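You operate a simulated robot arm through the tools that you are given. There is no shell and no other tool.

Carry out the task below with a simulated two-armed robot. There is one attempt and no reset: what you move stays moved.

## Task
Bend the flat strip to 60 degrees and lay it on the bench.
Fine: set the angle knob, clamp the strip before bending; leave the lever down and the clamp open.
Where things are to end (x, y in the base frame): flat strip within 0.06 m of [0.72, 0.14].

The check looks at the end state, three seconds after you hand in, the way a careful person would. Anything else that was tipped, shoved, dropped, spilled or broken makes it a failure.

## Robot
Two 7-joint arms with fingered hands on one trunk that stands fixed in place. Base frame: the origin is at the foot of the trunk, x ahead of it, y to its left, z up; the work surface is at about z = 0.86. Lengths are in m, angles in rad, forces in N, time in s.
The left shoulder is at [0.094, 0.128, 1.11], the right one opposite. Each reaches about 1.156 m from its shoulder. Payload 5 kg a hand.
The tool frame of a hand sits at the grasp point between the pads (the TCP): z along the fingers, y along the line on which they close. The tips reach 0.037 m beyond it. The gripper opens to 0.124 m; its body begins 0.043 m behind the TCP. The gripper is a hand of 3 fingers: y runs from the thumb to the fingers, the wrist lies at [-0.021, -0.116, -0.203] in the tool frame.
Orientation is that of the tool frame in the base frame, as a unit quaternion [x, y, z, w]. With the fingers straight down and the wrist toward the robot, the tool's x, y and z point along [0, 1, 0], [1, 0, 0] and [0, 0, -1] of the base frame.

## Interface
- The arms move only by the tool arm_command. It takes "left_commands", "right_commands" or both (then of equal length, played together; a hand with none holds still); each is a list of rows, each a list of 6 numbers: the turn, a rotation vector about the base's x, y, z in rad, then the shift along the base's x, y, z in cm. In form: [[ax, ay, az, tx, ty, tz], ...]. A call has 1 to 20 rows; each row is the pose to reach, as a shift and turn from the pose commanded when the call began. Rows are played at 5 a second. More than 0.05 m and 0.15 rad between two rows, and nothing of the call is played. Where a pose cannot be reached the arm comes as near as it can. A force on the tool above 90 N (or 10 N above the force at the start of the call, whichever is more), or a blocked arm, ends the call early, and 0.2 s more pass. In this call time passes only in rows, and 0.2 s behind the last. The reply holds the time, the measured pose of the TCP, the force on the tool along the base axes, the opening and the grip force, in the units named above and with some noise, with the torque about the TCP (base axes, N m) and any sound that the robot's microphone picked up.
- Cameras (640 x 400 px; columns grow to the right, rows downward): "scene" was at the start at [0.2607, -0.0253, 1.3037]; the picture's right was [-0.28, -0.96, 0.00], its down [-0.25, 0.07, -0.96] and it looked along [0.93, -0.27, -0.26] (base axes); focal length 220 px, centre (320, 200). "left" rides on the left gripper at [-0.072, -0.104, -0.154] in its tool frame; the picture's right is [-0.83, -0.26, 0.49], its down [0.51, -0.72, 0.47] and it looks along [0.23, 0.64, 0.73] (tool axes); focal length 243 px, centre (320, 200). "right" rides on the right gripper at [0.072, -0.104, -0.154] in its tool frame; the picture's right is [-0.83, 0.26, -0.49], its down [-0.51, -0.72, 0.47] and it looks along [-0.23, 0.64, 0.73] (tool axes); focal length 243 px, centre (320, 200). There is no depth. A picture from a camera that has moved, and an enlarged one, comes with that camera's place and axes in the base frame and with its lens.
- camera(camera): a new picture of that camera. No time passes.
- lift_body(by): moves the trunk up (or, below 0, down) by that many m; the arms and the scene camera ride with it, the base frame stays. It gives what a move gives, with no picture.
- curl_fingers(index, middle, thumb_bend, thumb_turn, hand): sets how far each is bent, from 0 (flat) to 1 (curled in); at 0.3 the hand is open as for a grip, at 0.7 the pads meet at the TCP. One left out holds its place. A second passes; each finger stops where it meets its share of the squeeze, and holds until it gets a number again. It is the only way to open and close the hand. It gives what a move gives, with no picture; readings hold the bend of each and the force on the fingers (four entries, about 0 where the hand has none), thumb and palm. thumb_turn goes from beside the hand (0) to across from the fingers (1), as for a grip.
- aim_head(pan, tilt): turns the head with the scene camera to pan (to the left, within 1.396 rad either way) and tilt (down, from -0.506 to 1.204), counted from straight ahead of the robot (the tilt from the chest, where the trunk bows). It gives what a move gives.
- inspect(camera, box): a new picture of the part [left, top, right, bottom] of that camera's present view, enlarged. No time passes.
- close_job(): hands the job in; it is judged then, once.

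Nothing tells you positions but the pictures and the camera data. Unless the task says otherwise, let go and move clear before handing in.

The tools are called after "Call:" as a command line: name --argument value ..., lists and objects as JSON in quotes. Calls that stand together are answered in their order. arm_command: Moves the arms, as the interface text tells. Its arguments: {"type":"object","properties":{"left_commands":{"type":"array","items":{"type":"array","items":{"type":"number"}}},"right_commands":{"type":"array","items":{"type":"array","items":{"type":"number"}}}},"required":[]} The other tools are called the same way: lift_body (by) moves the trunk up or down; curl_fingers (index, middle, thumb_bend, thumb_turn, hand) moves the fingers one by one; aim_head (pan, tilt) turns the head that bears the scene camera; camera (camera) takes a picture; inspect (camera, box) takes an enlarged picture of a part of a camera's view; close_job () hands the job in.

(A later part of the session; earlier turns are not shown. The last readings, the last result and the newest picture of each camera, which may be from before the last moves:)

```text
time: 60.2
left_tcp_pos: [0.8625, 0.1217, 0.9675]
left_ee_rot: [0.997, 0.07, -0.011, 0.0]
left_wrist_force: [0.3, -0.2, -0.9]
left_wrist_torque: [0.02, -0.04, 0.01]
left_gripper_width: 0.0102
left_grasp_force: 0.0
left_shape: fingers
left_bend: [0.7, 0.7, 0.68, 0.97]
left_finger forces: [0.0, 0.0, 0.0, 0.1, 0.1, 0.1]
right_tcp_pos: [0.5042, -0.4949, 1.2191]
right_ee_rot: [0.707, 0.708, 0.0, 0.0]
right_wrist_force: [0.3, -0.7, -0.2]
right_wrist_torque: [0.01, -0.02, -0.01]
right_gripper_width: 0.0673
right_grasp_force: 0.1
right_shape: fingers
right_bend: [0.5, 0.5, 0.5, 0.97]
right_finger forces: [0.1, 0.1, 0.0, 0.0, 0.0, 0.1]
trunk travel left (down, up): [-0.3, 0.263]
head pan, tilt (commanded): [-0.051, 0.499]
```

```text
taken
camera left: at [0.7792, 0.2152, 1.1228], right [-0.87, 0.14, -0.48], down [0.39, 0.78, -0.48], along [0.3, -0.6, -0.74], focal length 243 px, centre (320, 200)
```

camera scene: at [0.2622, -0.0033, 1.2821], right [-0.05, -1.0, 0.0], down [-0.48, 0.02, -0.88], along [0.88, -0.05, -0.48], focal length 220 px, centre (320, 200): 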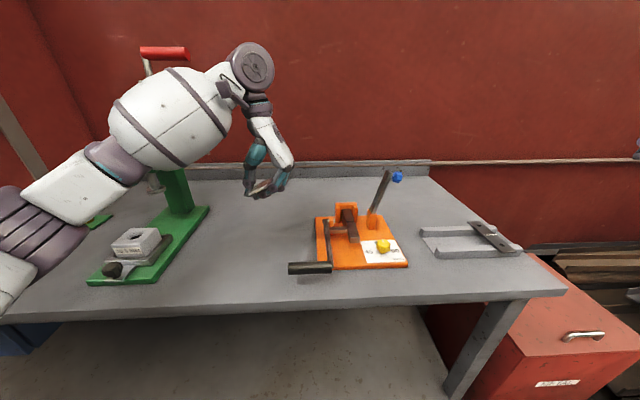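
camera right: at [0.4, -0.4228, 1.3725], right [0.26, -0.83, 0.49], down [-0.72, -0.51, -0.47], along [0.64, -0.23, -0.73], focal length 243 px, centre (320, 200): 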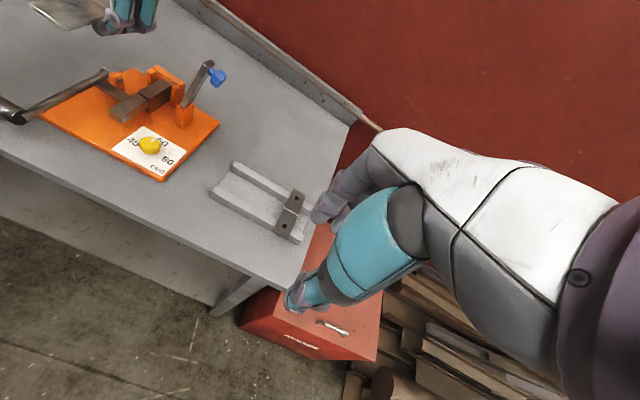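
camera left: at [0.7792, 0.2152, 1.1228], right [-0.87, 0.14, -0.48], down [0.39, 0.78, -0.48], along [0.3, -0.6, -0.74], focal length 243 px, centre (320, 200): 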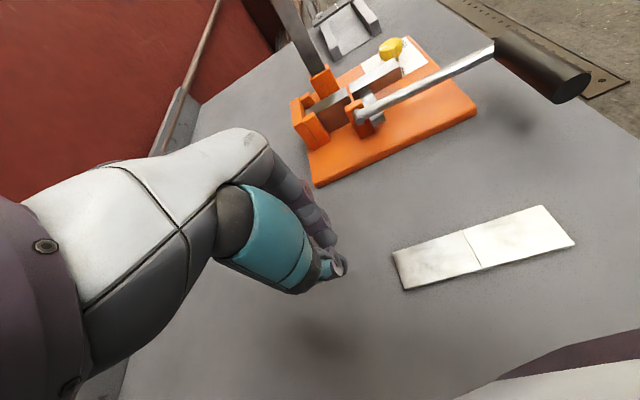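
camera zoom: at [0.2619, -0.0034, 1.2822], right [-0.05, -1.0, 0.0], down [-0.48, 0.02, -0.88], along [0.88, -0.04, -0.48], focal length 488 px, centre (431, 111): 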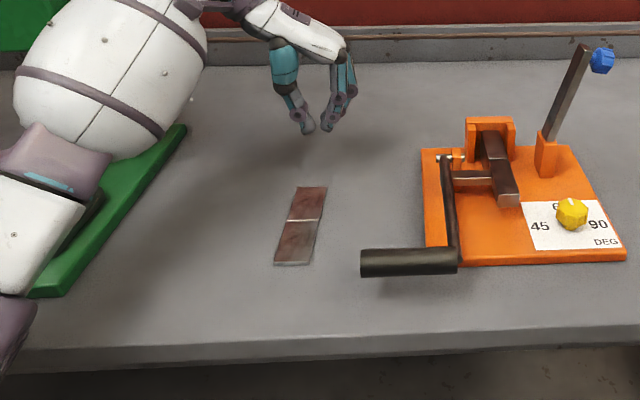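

The strip is now nearly straight (yaw about +1°), centre ≈ (0.745, 0.133), and the bench front edge is at x ≈ 0.568. I'll lower the closed fingertips behind its far end.

Call:
arm_command --left_commands '[[0, 0, 0, 0, 1.1, -1], [0, 0, 0, 0, 1.1, -3.5], [0, 0, 0, 0, 1.1, -5.5], [0, 0, 0, 0, 1.1, -6.5], [0, 0, 0, 0, 1.1, -6.5]]'

Call:
inspect --camera "scene" --box '[220, 150, 320, 250]'

Call:
inspect --camera "left" --box '[260, 150, 460, 350]'

```text
time: 61.4
left_tcp_pos: [0.8631, 0.1311, 0.9027]
left_ee_rot: [0.997, 0.071, -0.01, 0.001]
left_wrist_force: [0.2, 0.2, 0.4]
left_wrist_torque: [0.0, 0.04, 0.04]
left_gripper_width: 0.0099
left_grasp_force: 0.0
left_shape: fingers
left_bend: [0.7, 0.7, 0.68, 0.97]
left_finger forces: [0.0, 0.0, 0.0, 0.0, 0.0, 0.0]
right_tcp_pos: [0.5039, -0.4953, 1.2202]
right_ee_rot: [0.707, 0.707, 0.0, 0.0]
right_wrist_force: [-1.0, 0.2, -0.1]
right_wrist_torque: [0.03, 0.0, -0.02]
right_gripper_width: 0.0675
right_grasp_force: 0.0
right_shape: fingers
right_bend: [0.5, 0.5, 0.5, 0.97]
right_finger forces: [0.0, 0.0, 0.1, 0.0, 0.1, 0.0]
trunk travel left (down, up): [-0.3, 0.263]
head pan, tilt (commanded): [-0.051, 0.499]
```

```text
4.00 times, centred on (270, 200) of scene
camera zoom: at [0.2619, -0.0035, 1.2822], right [-0.05, -1.0, 0.0], down [-0.48, 0.02, -0.88], along [0.88, -0.04, -0.48], focal length 878 px, centre (520, 200)
```

zoom: 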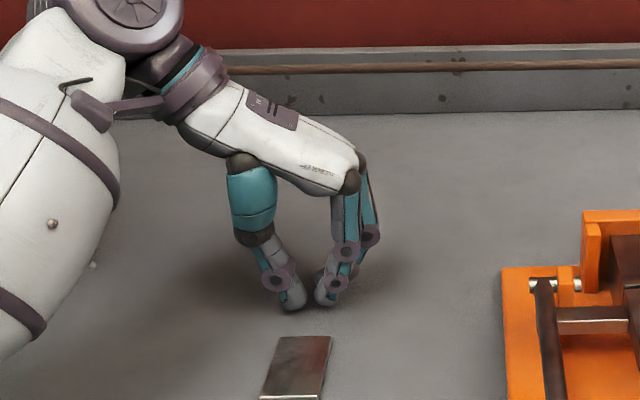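

```text
2.00 times, centred on (360, 250) of left
camera zoom: at [0.7799, 0.2268, 1.0579], right [-0.87, 0.14, -0.48], down [0.39, 0.78, -0.48], along [0.3, -0.6, -0.74], focal length 485 px, centre (240, 100)
```

zoom: 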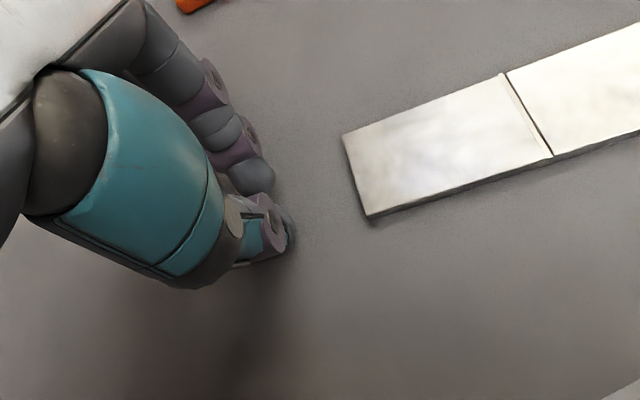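

Call:
arm_command --left_commands '[[0, 0, 0, 0, 0, -0.4], [0, 0, 0, -1.5, 0, -0.4], [0, 0, 0, -3, 0, -0.4], [0, 0, 0, -4.5, 0, -0.4], [0, 0, 0, -6, 0, -0.4], [0, 0, 0, -7.5, 0, -0.4], [0, 0, 0, -7.5, 0, -0.4]]'

Call:
inspect --camera "scene" --box '[200, 180, 340, 330]'

Call:
inspect --camera "left" --box '[260, 150, 460, 350]'

```text
time: 63.0
left_tcp_pos: [0.7871, 0.1344, 0.9009]
left_ee_rot: [0.997, 0.071, -0.011, 0.0]
left_wrist_force: [0.0, -0.5, -0.1]
left_wrist_torque: [0.01, -0.01, -0.03]
left_gripper_width: 0.0096
left_grasp_force: 0.5
left_shape: fingers
left_bend: [0.7, 0.7, 0.68, 0.98]
left_finger forces: [0.1, 0.0, 0.0, 0.1, 0.5, 0.0]
right_tcp_pos: [0.5055, -0.4956, 1.2197]
right_ee_rot: [0.707, 0.707, -0.001, 0.001]
right_wrist_force: [-0.3, -0.4, 0.0]
right_wrist_torque: [0.0, 0.0, -0.03]
right_gripper_width: 0.0674
right_grasp_force: 0.1
right_shape: fingers
right_bend: [0.5, 0.5, 0.5, 0.97]
right_finger forces: [0.0, 0.0, 0.1, 0.1, 0.0, 0.0]
trunk travel left (down, up): [-0.3, 0.263]
head pan, tilt (commanded): [-0.051, 0.499]
```

```text
2.67 times, centred on (270, 255) of scene
camera zoom: at [0.2622, -0.0036, 1.2821], right [-0.05, -1.0, 0.0], down [-0.48, 0.02, -0.88], along [0.88, -0.04, -0.48], focal length 586 px, centre (453, 53)
```

zoom: 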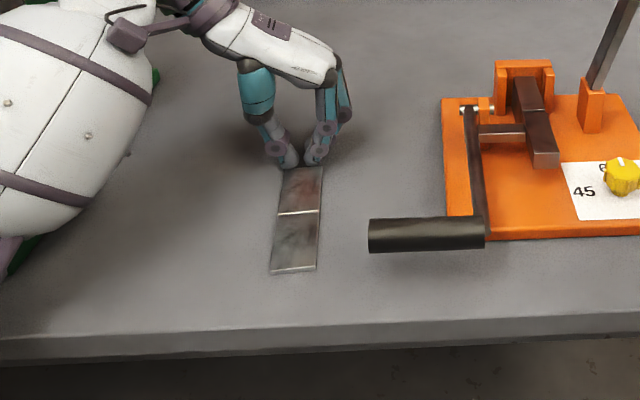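

```text
2.00 times, centred on (360, 250) of left
camera zoom: at [0.7043, 0.2288, 1.0553], right [-0.87, 0.14, -0.47], down [0.39, 0.78, -0.48], along [0.3, -0.6, -0.74], focal length 485 px, centre (240, 100)
```

zoom: 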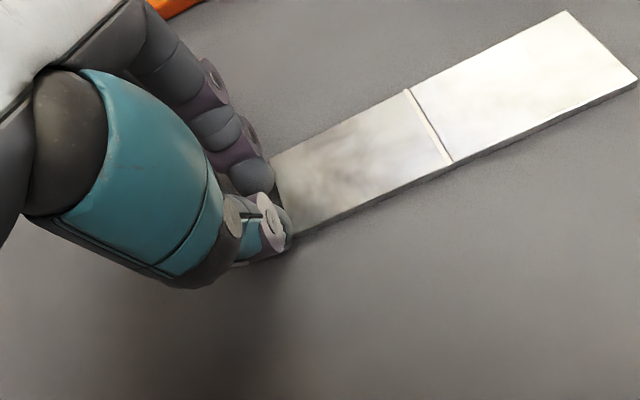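

Pushing works with almost no force, though the strip is yawing about +6°. I'll keep pushing with a slight offset to the right to straighten it.

Call:
arm_command --left_commands '[[0, 0, 0, 0.5, 0, 0], [0, 0, 0, 0.5, -0.9, 0], [0, 0, 0, -1.5, -0.9, 0], [0, 0, 0, -3, -1.0, 0], [0, 0, 0, -4.5, -1.1, 0], [0, 0, 0, -6, -1.2, 0], [0, 0, 0, -6, -1.2, 0]]'

Call:
inspect --camera "scene" --box '[200, 180, 340, 330]'

Call:
inspect --camera "left" --box '[260, 100, 500, 350]'

```text
time: 64.6
left_tcp_pos: [0.7273, 0.1217, 0.8995]
left_ee_rot: [0.997, 0.071, -0.01, 0.0]
left_wrist_force: [1.3, 0.6, 2.6]
left_wrist_torque: [0.08, 0.02, 0.0]
left_gripper_width: 0.0093
left_grasp_force: 1.9
left_shape: fingers
left_bend: [0.7, 0.7, 0.68, 0.98]
left_finger forces: [0.7, 0.0, 0.0, 0.0, 2.8, 0.1]
right_tcp_pos: [0.5042, -0.4955, 1.2203]
right_ee_rot: [0.707, 0.708, -0.001, 0.0]
right_wrist_force: [-0.2, -0.5, -0.2]
right_wrist_torque: [-0.02, 0.0, 0.0]
right_gripper_width: 0.0673
right_grasp_force: 0.1
right_shape: fingers
right_bend: [0.5, 0.5, 0.5, 0.97]
right_finger forces: [0.0, 0.0, 0.1, 0.0, 0.1, 0.1]
trunk travel left (down, up): [-0.3, 0.263]
head pan, tilt (commanded): [-0.051, 0.499]
```

```text
2.67 times, centred on (270, 255) of scene
camera zoom: at [0.2618, -0.0035, 1.2822], right [-0.05, -1.0, 0.0], down [-0.48, 0.02, -0.88], along [0.88, -0.04, -0.48], focal length 586 px, centre (453, 53)
```

zoom: 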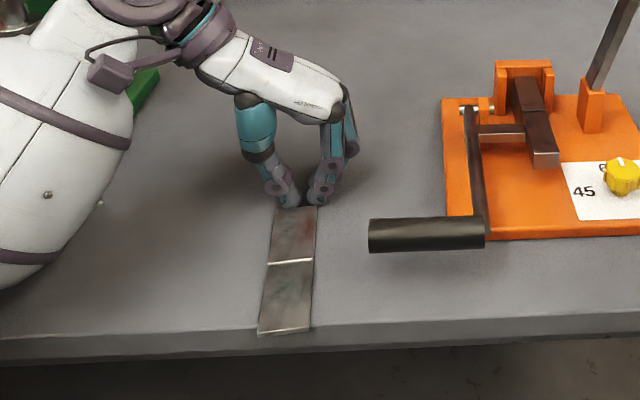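

```text
1.60 times, centred on (380, 225) of left
camera zoom: at [0.644, 0.2154, 1.0541], right [-0.87, 0.14, -0.48], down [0.39, 0.78, -0.48], along [0.31, -0.6, -0.74], focal length 388 px, centre (224, 160)
```

zoom: 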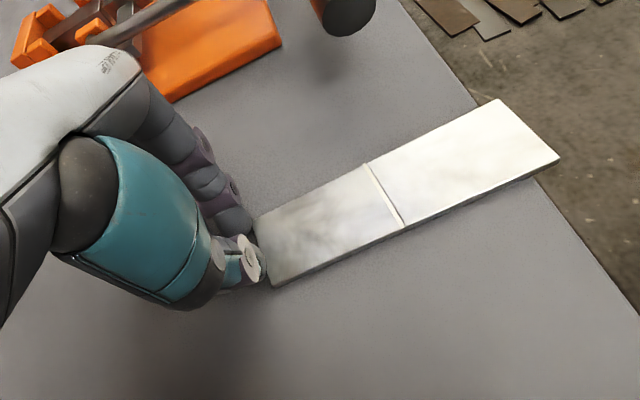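

The strip's front end has reached the bench edge. I'll push another 6 cm so about 6 cm overhangs while its centre stays on the bench.

Call:
arm_command --left_commands '[[0, 0, 0, -1.2, 0, 0], [0, 0, 0, -2.4, 0, 0], [0, 0, 0, -3.6, 0, 0], [0, 0, 0, -4.6, 0, 0], [0, 0, 0, -5.4, 0, 0], [0, 0, 0, -5.4, 0, 0]]'

Call:
aim_head --pan 0.15 --tilt 0.75

Call:
camera --camera "scene"

Call:
camera --camera "left"

```text
time: 66.0
left_tcp_pos: [0.6734, 0.1216, 0.8995]
left_ee_rot: [0.997, 0.07, -0.01, 0.001]
left_wrist_force: [3.1, 0.0, 9.3]
left_wrist_torque: [0.11, 0.03, -0.05]
left_gripper_width: 0.0086
left_grasp_force: 4.4
left_shape: fingers
left_bend: [0.7, 0.7, 0.69, 0.98]
left_finger forces: [0.8, 0.0, 0.0, 0.0, 8.5, 0.0]
right_tcp_pos: [0.5034, -0.4953, 1.221]
right_ee_rot: [0.708, 0.707, 0.0, 0.001]
right_wrist_force: [0.3, 0.7, 0.3]
right_wrist_torque: [0.0, 0.04, -0.02]
right_gripper_width: 0.0673
right_grasp_force: 0.0
right_shape: fingers
right_bend: [0.5, 0.5, 0.5, 0.97]
right_finger forces: [0.0, 0.0, 0.1, 0.0, 0.0, 0.0]
trunk travel left (down, up): [-0.3, 0.263]
head pan, tilt (commanded): [-0.051, 0.499]
```

```text
time: 66.8
left_tcp_pos: [0.6735, 0.1211, 0.8999]
left_ee_rot: [0.997, 0.071, -0.01, 0.001]
left_wrist_force: [2.6, 0.2, 9.3]
left_wrist_torque: [0.16, 0.01, -0.02]
left_gripper_width: 0.0086
left_grasp_force: 4.3
left_shape: fingers
left_bend: [0.7, 0.7, 0.69, 0.98]
left_finger forces: [0.7, 0.0, 0.0, 0.1, 8.7, 0.0]
right_tcp_pos: [0.5036, -0.4952, 1.2195]
right_ee_rot: [0.706, 0.708, 0.001, 0.001]
right_wrist_force: [0.4, 0.0, 0.2]
right_wrist_torque: [0.0, 0.0, -0.03]
right_gripper_width: 0.0672
right_grasp_force: 0.1
right_shape: fingers
right_bend: [0.5, 0.5, 0.5, 0.97]
right_finger forces: [0.1, 0.0, 0.0, 0.0, 0.1, 0.1]
trunk travel left (down, up): [-0.3, 0.263]
head pan, tilt (commanded): [0.15, 0.75]
```

```text
taken
camera scene: at [0.2525, 0.0134, 1.2604], right [0.15, -0.99, 0.0], down [-0.67, -0.1, -0.73], along [0.72, 0.11, -0.68], focal length 220 px, centre (320, 200)
```

scene: 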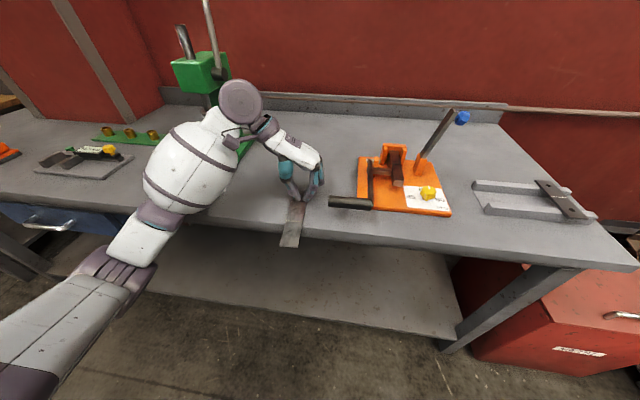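

```text
taken
camera left: at [0.5902, 0.2155, 1.0543], right [-0.87, 0.14, -0.48], down [0.39, 0.78, -0.48], along [0.31, -0.6, -0.74], focal length 243 px, centre (320, 200)
```

left: 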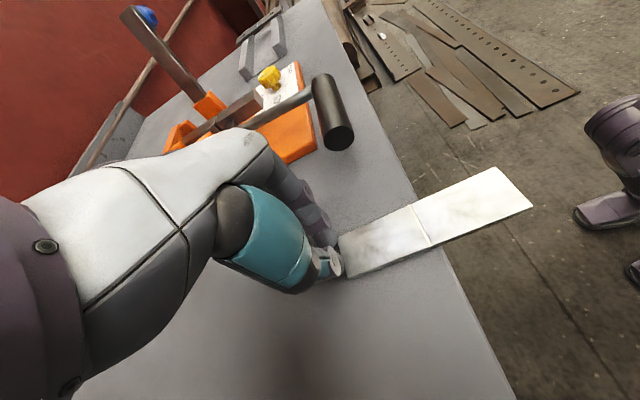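

Call:
inspect --camera "scene" --box '[250, 150, 350, 260]'

Call:
inspect --camera "left" --box '[290, 140, 540, 320]'

```text
3.64 times, centred on (300, 205) of scene
camera zoom: at [0.2525, 0.0134, 1.2604], right [0.15, -0.99, 0.0], down [-0.67, -0.1, -0.73], along [0.72, 0.11, -0.68], focal length 799 px, centre (393, 182)
```

zoom: 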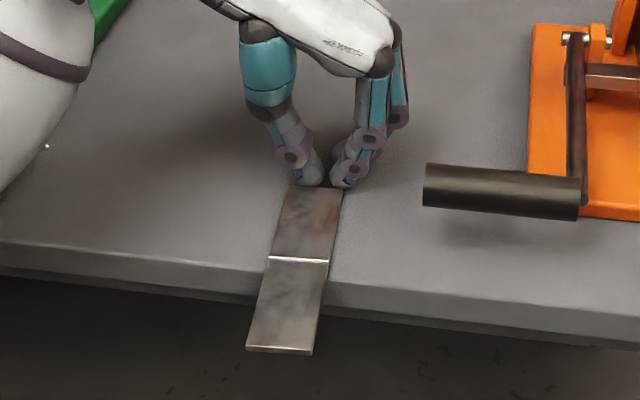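

```text
2.22 times, centred on (415, 230) of left
camera zoom: at [0.5902, 0.2155, 1.0543], right [-0.87, 0.14, -0.48], down [0.39, 0.78, -0.48], along [0.31, -0.6, -0.74], focal length 539 px, centre (109, 133)
```

zoom: 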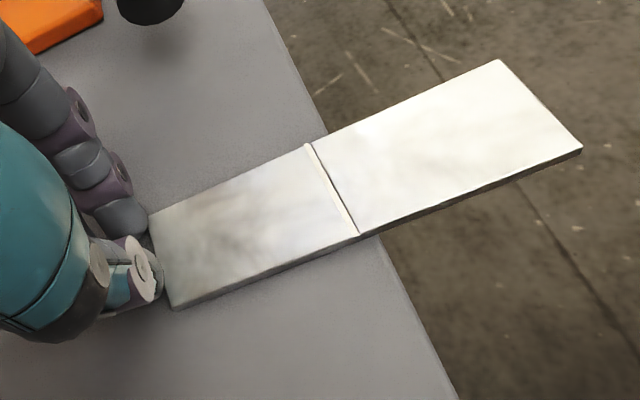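

The strip overhangs the bench edge by about 6 cm, with its centre about 8 mm inside the edge, so it is stable. I'll back off, raise, and go above the overhang at (0.549, 0.123), aligned with the strip's yaw.

Call:
arm_command --left_commands '[[0, 0, 0, 1.2, 0, 0], [0, 0, 0, 1.2, 0, 2], [0, 0, 0, 1.2, 0, 5], [0, 0, -0.02, -2, 0.1, 7.5], [0, 0, -0.04, -6, 0.1, 7.5], [0, 0, -0.06, -9.5, 0.15, 7.5], [0, 0, -0.06, -12.4, 0.15, 7.5], [0, 0, -0.06, -12.4, 0.15, 7.5]]'

Call:
curl_fingers --hand "left" --index 0.48 --middle 0.48 --thumb_bend 0.48

Call:
inspect --camera "scene" --box '[230, 140, 350, 270]'

Call:
camera --camera "left"

```text
time: 68.6
left_tcp_pos: [0.5493, 0.1243, 0.9738]
left_ee_rot: [0.999, 0.041, -0.011, 0.0]
left_wrist_force: [0.1, 0.0, -0.9]
left_wrist_torque: [-0.01, 0.01, -0.04]
left_gripper_width: 0.0096
left_grasp_force: 0.1
left_shape: fingers
left_bend: [0.7, 0.7, 0.68, 0.97]
left_finger forces: [0.0, 0.1, 0.0, 0.0, 0.2, 0.0]
right_tcp_pos: [0.5054, -0.4959, 1.2209]
right_ee_rot: [0.707, 0.707, 0.0, 0.0]
right_wrist_force: [0.1, 0.5, 0.5]
right_wrist_torque: [-0.01, -0.01, -0.01]
right_gripper_width: 0.0674
right_grasp_force: 0.1
right_shape: fingers
right_bend: [0.5, 0.5, 0.5, 0.97]
right_finger forces: [0.0, 0.1, 0.1, 0.0, 0.1, 0.0]
trunk travel left (down, up): [-0.3, 0.263]
head pan, tilt (commanded): [0.15, 0.75]
```

```text
time: 69.6
left_tcp_pos: [0.5501, 0.1236, 0.9744]
left_ee_rot: [0.999, 0.04, -0.01, 0.001]
left_wrist_force: [-0.5, -0.1, 0.5]
left_wrist_torque: [0.02, 0.0, 0.0]
left_gripper_width: 0.0733
left_grasp_force: 0.0
left_shape: fingers
left_bend: [0.48, 0.48, 0.48, 0.97]
left_finger forces: [0.0, 0.0, 0.0, 0.0, 0.1, 0.0]
right_tcp_pos: [0.5033, -0.4959, 1.2218]
right_ee_rot: [0.707, 0.707, 0.001, 0.0]
right_wrist_force: [0.5, 1.0, 0.1]
right_wrist_torque: [-0.01, 0.01, -0.02]
right_gripper_width: 0.0674
right_grasp_force: 0.2
right_shape: fingers
right_bend: [0.5, 0.5, 0.5, 0.97]
right_finger forces: [0.0, 0.1, 0.1, 0.0, 0.0, 0.0]
trunk travel left (down, up): [-0.3, 0.263]
head pan, tilt (commanded): [0.15, 0.75]
```

```text
3.08 times, centred on (290, 205) of scene
camera zoom: at [0.2531, 0.0136, 1.2602], right [0.15, -0.99, 0.0], down [-0.67, -0.1, -0.73], along [0.72, 0.11, -0.68], focal length 676 px, centre (412, 185)
```

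zoom: 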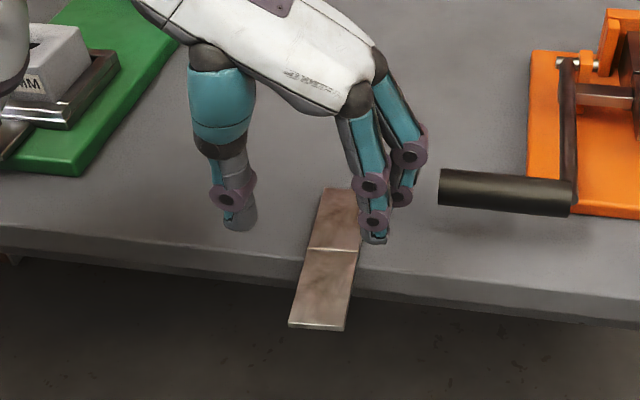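

```text
taken
camera left: at [0.4722, 0.223, 1.1291], right [-0.86, 0.19, -0.48], down [0.44, 0.76, -0.48], along [0.27, -0.62, -0.74], focal length 243 px, centre (320, 200)
```

left: 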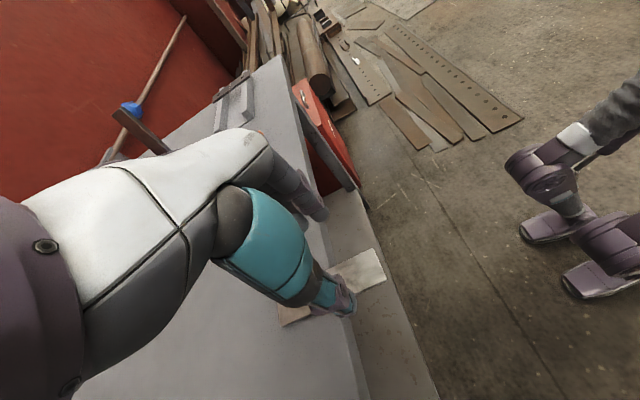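

The strip remains stable. I'll lower so the fingers straddle the overhang in front of the bench edge.

Call:
arm_command --left_commands '[[0, 0, 0, -0.2, 0, -2.5], [0, 0, 0, -0.2, 0, -5], [0, 0, 0, -0.2, 0, -7], [0, 0, 0, -0.2, 0, -8.7], [0, 0, 0, -0.2, 0, -8.7]]'

Call:
inspect --camera "scene" --box '[230, 160, 350, 290]'

Call:
inspect --camera "left" --box '[260, 150, 460, 340]'

```text
time: 70.8
left_tcp_pos: [0.5488, 0.1245, 0.8864]
left_ee_rot: [0.999, 0.04, -0.011, 0.0]
left_wrist_force: [-0.1, 0.6, 1.3]
left_wrist_torque: [0.01, -0.02, 0.04]
left_gripper_width: 0.0735
left_grasp_force: 0.0
left_shape: fingers
left_bend: [0.48, 0.48, 0.48, 0.97]
left_finger forces: [0.0, 0.1, 0.0, 0.0, 0.0, 0.0]
right_tcp_pos: [0.5034, -0.4959, 1.2209]
right_ee_rot: [0.707, 0.707, 0.0, 0.0]
right_wrist_force: [-0.2, 0.5, -0.2]
right_wrist_torque: [-0.02, 0.01, 0.02]
right_gripper_width: 0.0673
right_grasp_force: 0.0
right_shape: fingers
right_bend: [0.5, 0.5, 0.5, 0.97]
right_finger forces: [0.0, 0.0, 0.1, 0.0, 0.0, 0.0]
trunk travel left (down, up): [-0.3, 0.263]
head pan, tilt (commanded): [0.15, 0.75]
```

```text
3.08 times, centred on (290, 225) of scene
camera zoom: at [0.253, 0.0134, 1.2602], right [0.15, -0.99, 0.0], down [-0.67, -0.1, -0.73], along [0.72, 0.11, -0.68], focal length 676 px, centre (412, 123)
```

zoom: 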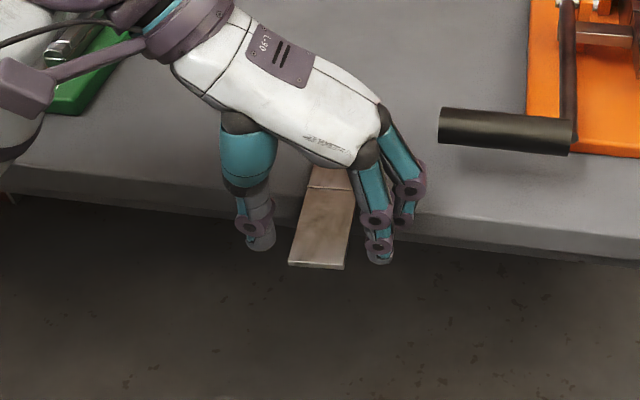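

```text
2.11 times, centred on (360, 245) of left
camera zoom: at [0.4713, 0.2226, 1.0425], right [-0.86, 0.19, -0.48], down [0.44, 0.76, -0.48], along [0.27, -0.62, -0.74], focal length 511 px, centre (236, 105)
```

zoom: 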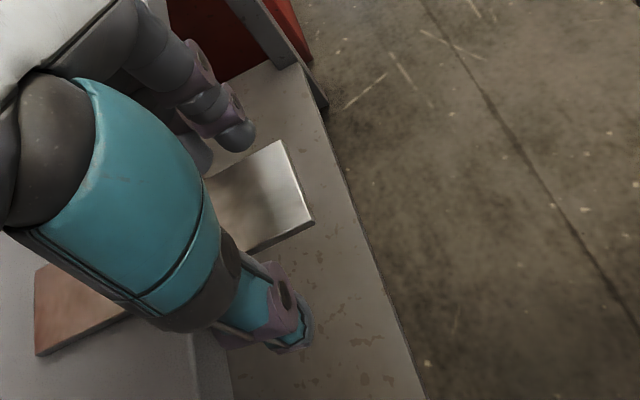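

The overhang is straddled with no contact. I'll close in small steps with limited bend.

Call:
curl_fingers --hand "left" --index 0.58 --middle 0.58 --thumb_bend 0.58

Call:
inspect --camera "scene" --box '[260, 190, 340, 260]'

Call:
inspect --camera "left" --box '[260, 150, 460, 340]'

```text
time: 71.8
left_tcp_pos: [0.5487, 0.1231, 0.8876]
left_ee_rot: [0.999, 0.04, -0.01, 0.0]
left_wrist_force: [-0.2, -0.3, 0.0]
left_wrist_torque: [0.01, -0.03, 0.05]
left_gripper_width: 0.0469
left_grasp_force: 0.1
left_shape: fingers
left_bend: [0.57, 0.57, 0.57, 0.97]
left_finger forces: [0.1, 0.2, 0.0, 0.1, 0.0, 0.1]
right_tcp_pos: [0.5041, -0.4941, 1.2199]
right_ee_rot: [0.707, 0.707, 0.0, 0.0]
right_wrist_force: [0.2, -1.3, -0.3]
right_wrist_torque: [0.0, 0.01, 0.01]
right_gripper_width: 0.0674
right_grasp_force: 0.0
right_shape: fingers
right_bend: [0.5, 0.5, 0.5, 0.97]
right_finger forces: [0.0, 0.0, 0.0, 0.0, 0.1, 0.0]
trunk travel left (down, up): [-0.3, 0.263]
head pan, tilt (commanded): [0.15, 0.75]
```

```text
5.71 times, centred on (300, 225) of scene
camera zoom: at [0.253, 0.0136, 1.2602], right [0.15, -0.99, 0.0], down [-0.67, -0.1, -0.73], along [0.72, 0.11, -0.68], focal length 1255 px, centre (434, 57)
```

zoom: 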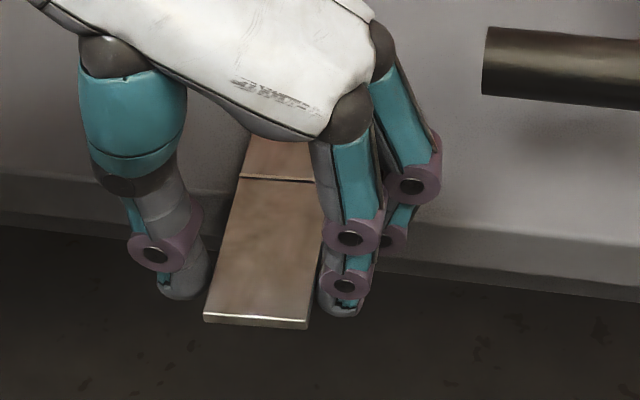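

```text
2.11 times, centred on (360, 245) of left
camera zoom: at [0.4714, 0.2227, 1.0427], right [-0.86, 0.19, -0.48], down [0.44, 0.76, -0.48], along [0.27, -0.62, -0.74], focal length 511 px, centre (236, 105)
```

zoom: 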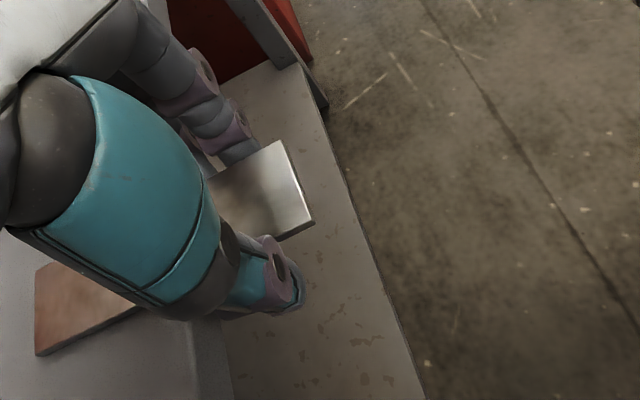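

Call:
curl_fingers --hand "left" --index 0.61 --middle 0.61 --thumb_bend 0.66

Call:
inspect --camera "scene" --box '[260, 190, 340, 260]'

Call:
inspect --camera "left" --box '[260, 150, 460, 340]'

```text
time: 72.8
left_tcp_pos: [0.5501, 0.1242, 0.8867]
left_ee_rot: [0.999, 0.039, -0.011, 0.0]
left_wrist_force: [-0.3, -1.6, -0.3]
left_wrist_torque: [0.0, 0.0, -0.01]
left_gripper_width: 0.0403
left_grasp_force: 6.5
left_shape: fingers
left_bend: [0.58, 0.59, 0.61, 0.97]
left_finger forces: [3.7, 2.6, 0.0, 0.1, 6.5, 0.1]
right_tcp_pos: [0.503, -0.4947, 1.2203]
right_ee_rot: [0.707, 0.707, 0.0, 0.0]
right_wrist_force: [0.1, -0.2, 0.1]
right_wrist_torque: [-0.03, 0.0, 0.02]
right_gripper_width: 0.0674
right_grasp_force: 0.0
right_shape: fingers
right_bend: [0.5, 0.5, 0.5, 0.97]
right_finger forces: [0.0, 0.1, 0.0, 0.0, 0.1, 0.0]
trunk travel left (down, up): [-0.3, 0.263]
head pan, tilt (commanded): [0.15, 0.75]
```

```text
5.71 times, centred on (300, 225) of scene
camera zoom: at [0.2532, 0.0136, 1.2602], right [0.15, -0.99, 0.0], down [-0.67, -0.1, -0.73], along [0.72, 0.11, -0.68], focal length 1255 px, centre (434, 57)
```

zoom: 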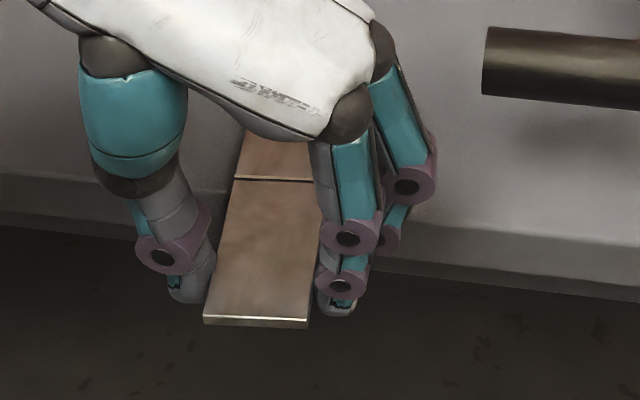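

```text
2.11 times, centred on (360, 245) of left
camera zoom: at [0.4715, 0.2228, 1.0427], right [-0.86, 0.19, -0.48], down [0.44, 0.76, -0.48], along [0.27, -0.62, -0.74], focal length 511 px, centre (236, 105)
```

zoom: 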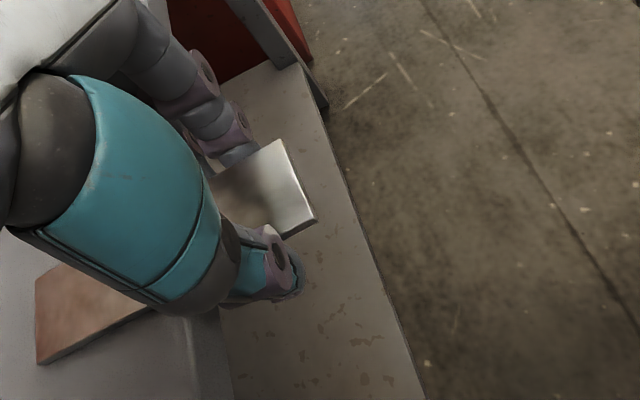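

Now the strip is held at the edges by near-vertical pads and stays level. I'll firm up the squeeze slightly and lift a little.

Call:
curl_fingers --hand "left" --index 0.64 --middle 0.65 --thumb_bend 0.68

Call:
inspect --camera "scene" --box '[260, 190, 340, 260]'

```text
time: 73.8
left_tcp_pos: [0.5499, 0.1243, 0.8886]
left_ee_rot: [0.999, 0.04, -0.011, 0.0]
left_wrist_force: [-0.1, -0.1, 0.3]
left_wrist_torque: [0.0, 0.01, -0.03]
left_gripper_width: 0.0393
left_grasp_force: 10.2
left_shape: fingers
left_bend: [0.59, 0.61, 0.61, 0.96]
left_finger forces: [5.3, 4.3, 0.0, 0.0, 10.2, 0.1]
right_tcp_pos: [0.5047, -0.4947, 1.2203]
right_ee_rot: [0.707, 0.708, 0.0, 0.0]
right_wrist_force: [0.2, -0.2, -0.4]
right_wrist_torque: [-0.02, -0.02, -0.01]
right_gripper_width: 0.0672
right_grasp_force: 0.1
right_shape: fingers
right_bend: [0.5, 0.5, 0.5, 0.97]
right_finger forces: [0.0, 0.0, 0.1, 0.0, 0.0, 0.1]
trunk travel left (down, up): [-0.3, 0.263]
head pan, tilt (commanded): [0.15, 0.75]
```

```text
5.71 times, centred on (300, 225) of scene
camera zoom: at [0.2532, 0.0136, 1.2602], right [0.15, -0.99, 0.0], down [-0.67, -0.1, -0.73], along [0.72, 0.11, -0.68], focal length 1255 px, centre (434, 57)
```

zoom: 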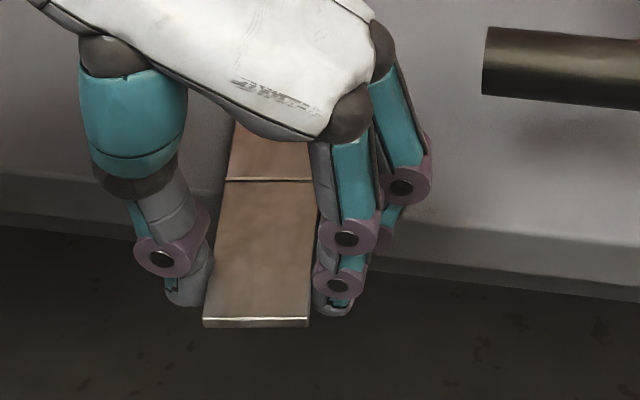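

Call:
arm_command --left_commands '[[0, 0, 0, 0, 0, 0.4], [0, 0, 0, 0, 0, 1.0], [0, 0, 0, 0, 0, 2], [0, 0, 0, 0, 0, 3.5], [0, 0, 0, 0, 0, 3.5]]'

Call:
inspect --camera "scene" --box '[240, 150, 360, 250]'

Call:
inspect --camera "left" --box '[220, 150, 460, 370]'

Call:
camera --camera "right"

```text
time: 75.0
left_tcp_pos: [0.5472, 0.1234, 0.9221]
left_ee_rot: [0.999, 0.041, -0.01, 0.001]
left_wrist_force: [0.3, 0.0, -2.5]
left_wrist_torque: [0.0, 0.08, 0.01]
left_gripper_width: 0.0365
left_grasp_force: 9.1
left_shape: fingers
left_bend: [0.61, 0.62, 0.62, 0.96]
left_finger forces: [3.8, 4.6, 0.0, 0.0, 9.3, 0.1]
right_tcp_pos: [0.5047, -0.4948, 1.2202]
right_ee_rot: [0.707, 0.707, -0.001, 0.001]
right_wrist_force: [0.9, 0.0, -0.2]
right_wrist_torque: [-0.01, 0.05, 0.02]
right_gripper_width: 0.0673
right_grasp_force: 0.0
right_shape: fingers
right_bend: [0.5, 0.5, 0.5, 0.97]
right_finger forces: [0.1, 0.0, 0.0, 0.1, 0.0, 0.0]
trunk travel left (down, up): [-0.3, 0.263]
head pan, tilt (commanded): [0.15, 0.75]
```

```text
4.00 times, centred on (300, 200) of scene
camera zoom: at [0.2533, 0.0138, 1.2601], right [0.15, -0.99, 0.0], down [-0.67, -0.1, -0.73], along [0.72, 0.11, -0.68], focal length 878 px, centre (400, 200)
```

zoom: 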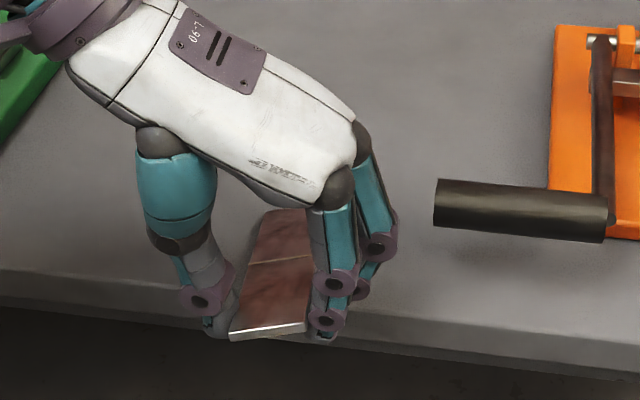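

```text
1.82 times, centred on (340, 260) of left
camera zoom: at [0.4703, 0.2225, 1.077], right [-0.86, 0.19, -0.48], down [0.44, 0.76, -0.48], along [0.27, -0.62, -0.74], focal length 441 px, centre (284, 91)
```

zoom: 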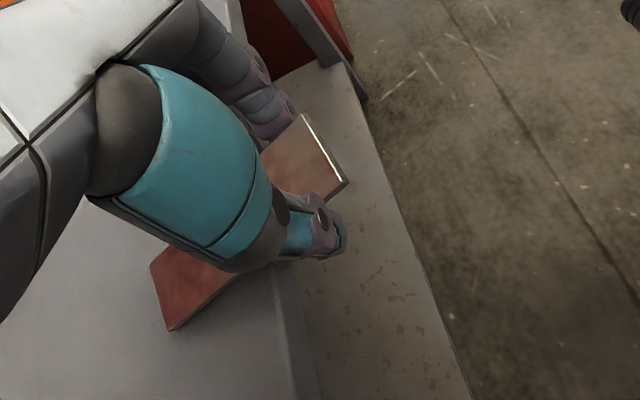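

```text
taken
camera right: at [0.4002, -0.4224, 1.3725], right [0.26, -0.83, 0.49], down [-0.72, -0.51, -0.47], along [0.64, -0.23, -0.73], focal length 243 px, centre (320, 200)
```

right: 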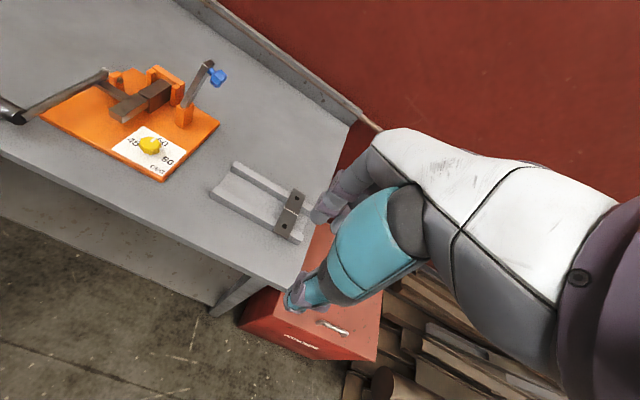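

The strip is held (about 10 N). Its far end droops about 20° and it is yawed about 13°, so I'll raise it, correct the yaw, and carry it over the lever to in front of the bed.

Call:
arm_command --left_commands '[[0, 0, 0, 0, 0, 3], [0, 0, 0, 0, 0, 6], [0, 0, -0.02, 0, 0, 9], [0, 0, -0.05, 0, -1, 12], [0, 0, -0.08, 1.5, -4, 12.5], [0, 0, -0.11, 3.5, -7.5, 12.5], [0, 0, -0.14, 6, -11, 12.5], [0, 0, -0.17, 8.5, -14.5, 12.5], [0, 0, -0.2, 11, -18, 12.5], [0, 0, -0.23, 13, -21.5, 12.5], [0, 0, -0.23, 15, -24.3, 12.5], [0, 0, -0.23, 15, -24.3, 12.5]]'

Call:
aim_head --pan -0.3 --tilt 0.5

Call:
camera --camera "scene"

Call:
camera --camera "left"

Call:
inspect --camera "right" --box '[0, 0, 240, 150]'

```text
time: 77.6
left_tcp_pos: [0.6966, -0.1179, 1.0491]
left_ee_rot: [0.997, -0.074, -0.01, -0.001]
left_wrist_force: [0.6, -0.6, -1.6]
left_wrist_torque: [0.0, 0.08, 0.01]
left_gripper_width: 0.0341
left_grasp_force: 8.1
left_shape: fingers
left_bend: [0.61, 0.62, 0.63, 0.96]
left_finger forces: [4.4, 4.4, 0.0, 0.0, 8.6, 0.0]
right_tcp_pos: [0.5042, -0.4935, 1.2207]
right_ee_rot: [0.708, 0.707, 0.0, 0.001]
right_wrist_force: [-0.4, 0.4, 0.0]
right_wrist_torque: [-0.01, 0.01, -0.02]
right_gripper_width: 0.0673
right_grasp_force: 0.0
right_shape: fingers
right_bend: [0.5, 0.5, 0.5, 0.97]
right_finger forces: [0.0, 0.1, 0.0, 0.0, 0.1, 0.0]
trunk travel left (down, up): [-0.3, 0.263]
head pan, tilt (commanded): [0.15, 0.75]
```

```text
time: 78.5
left_tcp_pos: [0.6954, -0.1184, 1.0489]
left_ee_rot: [0.997, -0.074, -0.011, -0.001]
left_wrist_force: [-0.3, -0.1, -2.2]
left_wrist_torque: [0.01, 0.11, 0.02]
left_gripper_width: 0.0342
left_grasp_force: 8.2
left_shape: fingers
left_bend: [0.61, 0.62, 0.63, 0.96]
left_finger forces: [4.4, 4.3, 0.0, 0.1, 8.6, 0.0]
right_tcp_pos: [0.5042, -0.4954, 1.2195]
right_ee_rot: [0.707, 0.707, 0.0, 0.0]
right_wrist_force: [0.7, 0.7, 0.0]
right_wrist_torque: [0.01, -0.01, 0.0]
right_gripper_width: 0.0676
right_grasp_force: 0.1
right_shape: fingers
right_bend: [0.5, 0.5, 0.5, 0.97]
right_finger forces: [0.0, 0.1, 0.0, 0.0, 0.0, 0.1]
trunk travel left (down, up): [-0.3, 0.263]
head pan, tilt (commanded): [-0.3, 0.499]
```

```text
taken
camera scene: at [0.2583, -0.0256, 1.282], right [-0.3, -0.96, 0.0], down [-0.46, 0.14, -0.88], along [0.84, -0.26, -0.48], focal length 220 px, centre (320, 200)
```

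scene: 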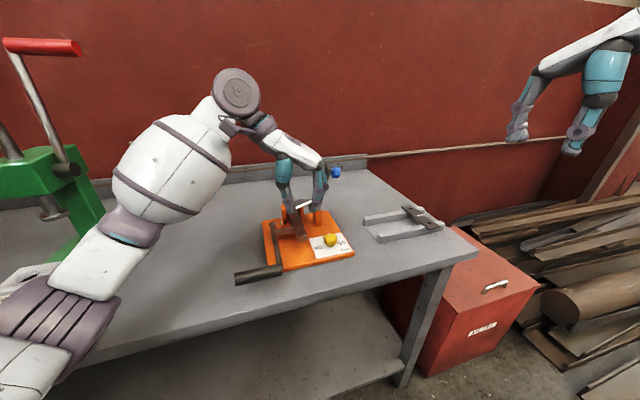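

```text
taken
camera left: at [0.6435, -0.0052, 1.2041], right [-0.79, 0.38, -0.48], down [0.6, 0.64, -0.48], along [0.12, -0.67, -0.74], focal length 243 px, centre (320, 200)
```

left: 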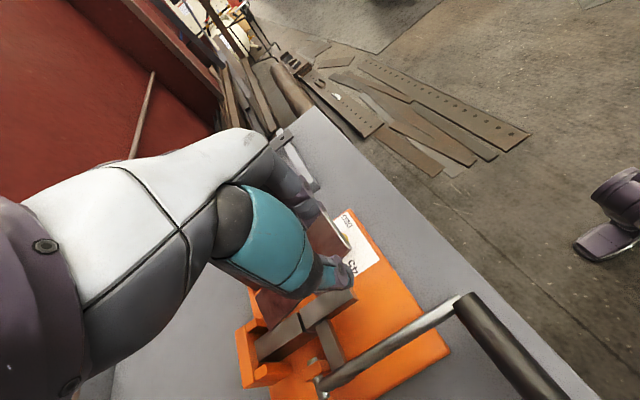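

```text
2.67 times, centred on (120, 75) of right
camera zoom: at [0.4003, -0.4226, 1.3724], right [0.26, -0.83, 0.49], down [-0.72, -0.51, -0.47], along [0.64, -0.23, -0.73], focal length 647 px, centre (853, 533)
```

zoom: 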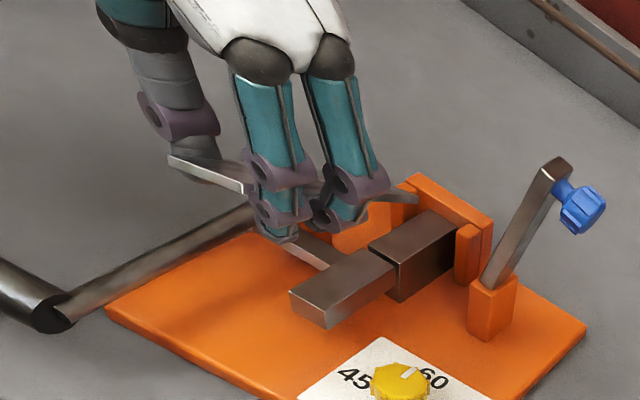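

Call:
inspect --camera "scene" --box '[255, 150, 355, 250]'

Call:
inspect --camera "right" --box '[50, 40, 150, 100]'

Call:
inspect --camera "left" --box '[220, 160, 420, 380]'

```text
4.00 times, centred on (305, 200) of scene
camera zoom: at [0.2583, -0.0256, 1.282], right [-0.3, -0.96, 0.0], down [-0.46, 0.14, -0.88], along [0.84, -0.26, -0.48], focal length 878 px, centre (380, 200)
```

zoom: 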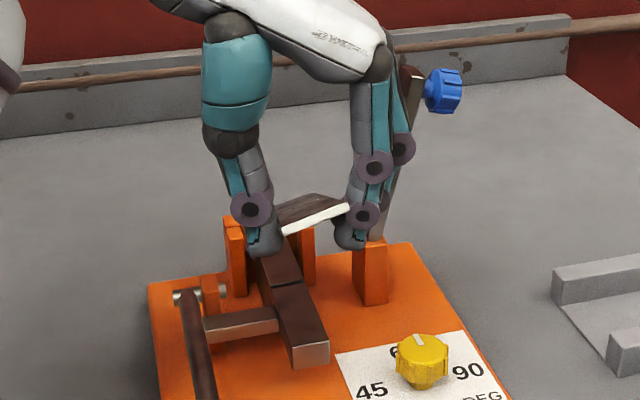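

```text
6.40 times, centred on (100, 70) of right
camera zoom: at [0.4003, -0.4226, 1.3724], right [0.26, -0.83, 0.49], down [-0.72, -0.51, -0.47], along [0.64, -0.23, -0.73], focal length 1553 px, centre (1728, 1032)
```

zoom: 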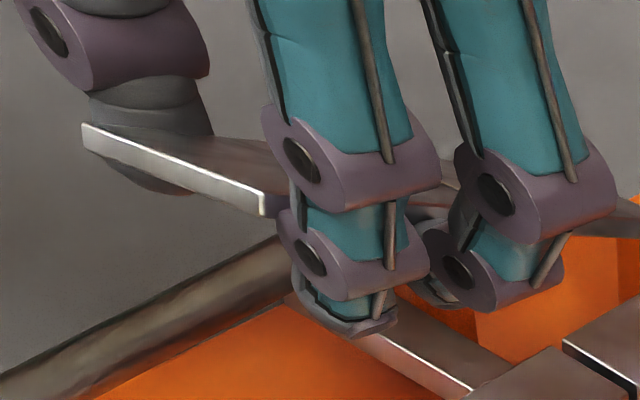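

```text
1.82 times, centred on (320, 270) of left
camera zoom: at [0.6435, -0.0052, 1.2041], right [-0.79, 0.38, -0.48], down [0.6, 0.64, -0.48], along [0.12, -0.67, -0.74], focal length 441 px, centre (320, 73)
```

zoom: 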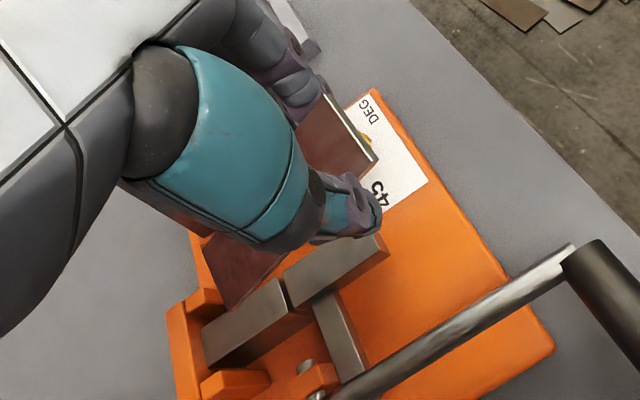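

The strip droops about 30° with the far end down, and is yawed about −4°. I'll fix the yaw, move forward, and land the far end on the bed first.

Call:
arm_command --left_commands '[[0, 0, 0.035, 1.4, -0.1, 0], [0, 0, 0.07, 2.8, -0.15, -1.5], [0, 0, 0.07, 2.8, -0.15, -3], [0, 0, 0.07, 2.8, -0.15, -4], [0, 0, 0.07, 2.8, -0.15, -4]]'

Call:
inspect --camera "scene" --box '[255, 160, 355, 260]'

Call:
inspect --camera "right" --box '[30, 20, 230, 145]'

Call:
inspect --camera "left" --box '[200, 160, 420, 380]'

```text
time: 79.7
left_tcp_pos: [0.7257, -0.1212, 1.0065]
left_ee_rot: [0.999, -0.039, -0.01, 0.0]
left_wrist_force: [0.1, -0.1, -2.1]
left_wrist_torque: [-0.03, 0.06, 0.03]
left_gripper_width: 0.0341
left_grasp_force: 8.2
left_shape: fingers
left_bend: [0.61, 0.62, 0.63, 0.96]
left_finger forces: [4.4, 4.1, 0.1, 0.0, 8.3, 0.0]
right_tcp_pos: [0.5059, -0.4953, 1.2201]
right_ee_rot: [0.707, 0.707, -0.001, 0.001]
right_wrist_force: [-0.9, 0.6, -0.2]
right_wrist_torque: [0.0, -0.01, 0.0]
right_gripper_width: 0.0674
right_grasp_force: 0.1
right_shape: fingers
right_bend: [0.5, 0.5, 0.5, 0.97]
right_finger forces: [0.1, 0.0, 0.1, 0.1, 0.0, 0.0]
trunk travel left (down, up): [-0.3, 0.263]
head pan, tilt (commanded): [-0.3, 0.499]
```

```text
4.00 times, centred on (305, 210) of scene
camera zoom: at [0.2581, -0.0257, 1.2821], right [-0.3, -0.96, 0.0], down [-0.46, 0.14, -0.88], along [0.84, -0.26, -0.48], focal length 878 px, centre (380, 160)
```

zoom: 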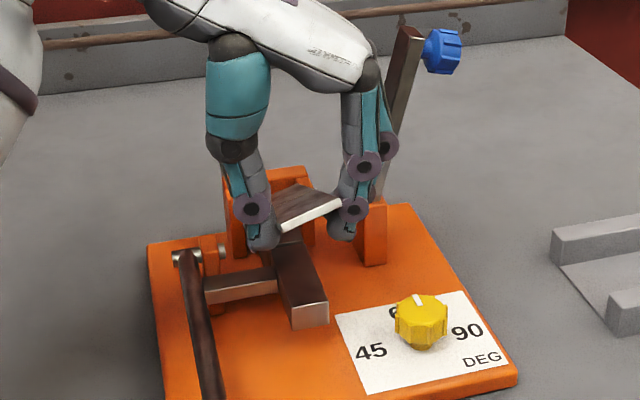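

```text
3.20 times, centred on (130, 82) of right
camera zoom: at [0.4001, -0.4226, 1.3725], right [0.26, -0.83, 0.49], down [-0.72, -0.51, -0.47], along [0.64, -0.23, -0.73], focal length 776 px, centre (928, 576)
```

zoom: 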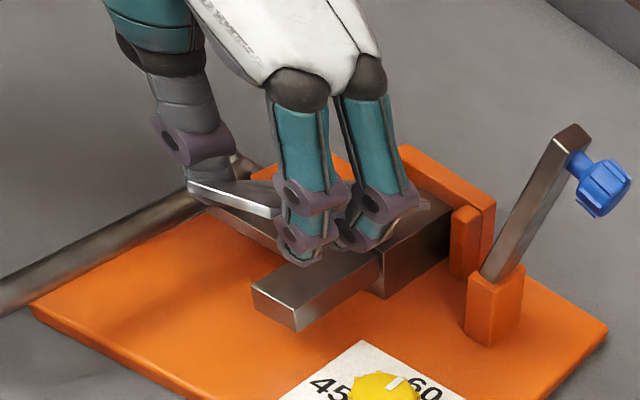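

```text
1.82 times, centred on (310, 270) of left
camera zoom: at [0.6648, -0.0109, 1.1628], right [-0.82, 0.33, -0.48], down [0.55, 0.68, -0.48], along [0.17, -0.66, -0.74], focal length 441 px, centre (338, 73)
```

zoom: 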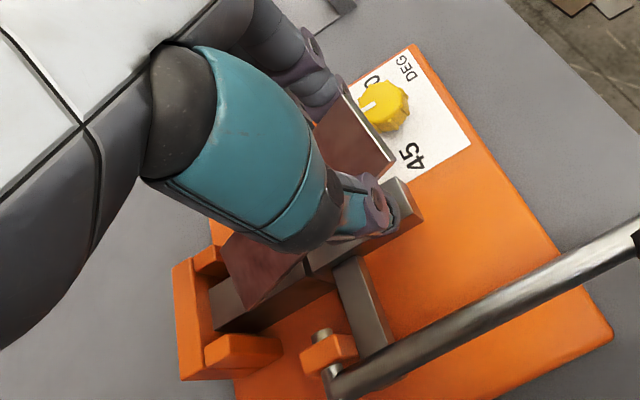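

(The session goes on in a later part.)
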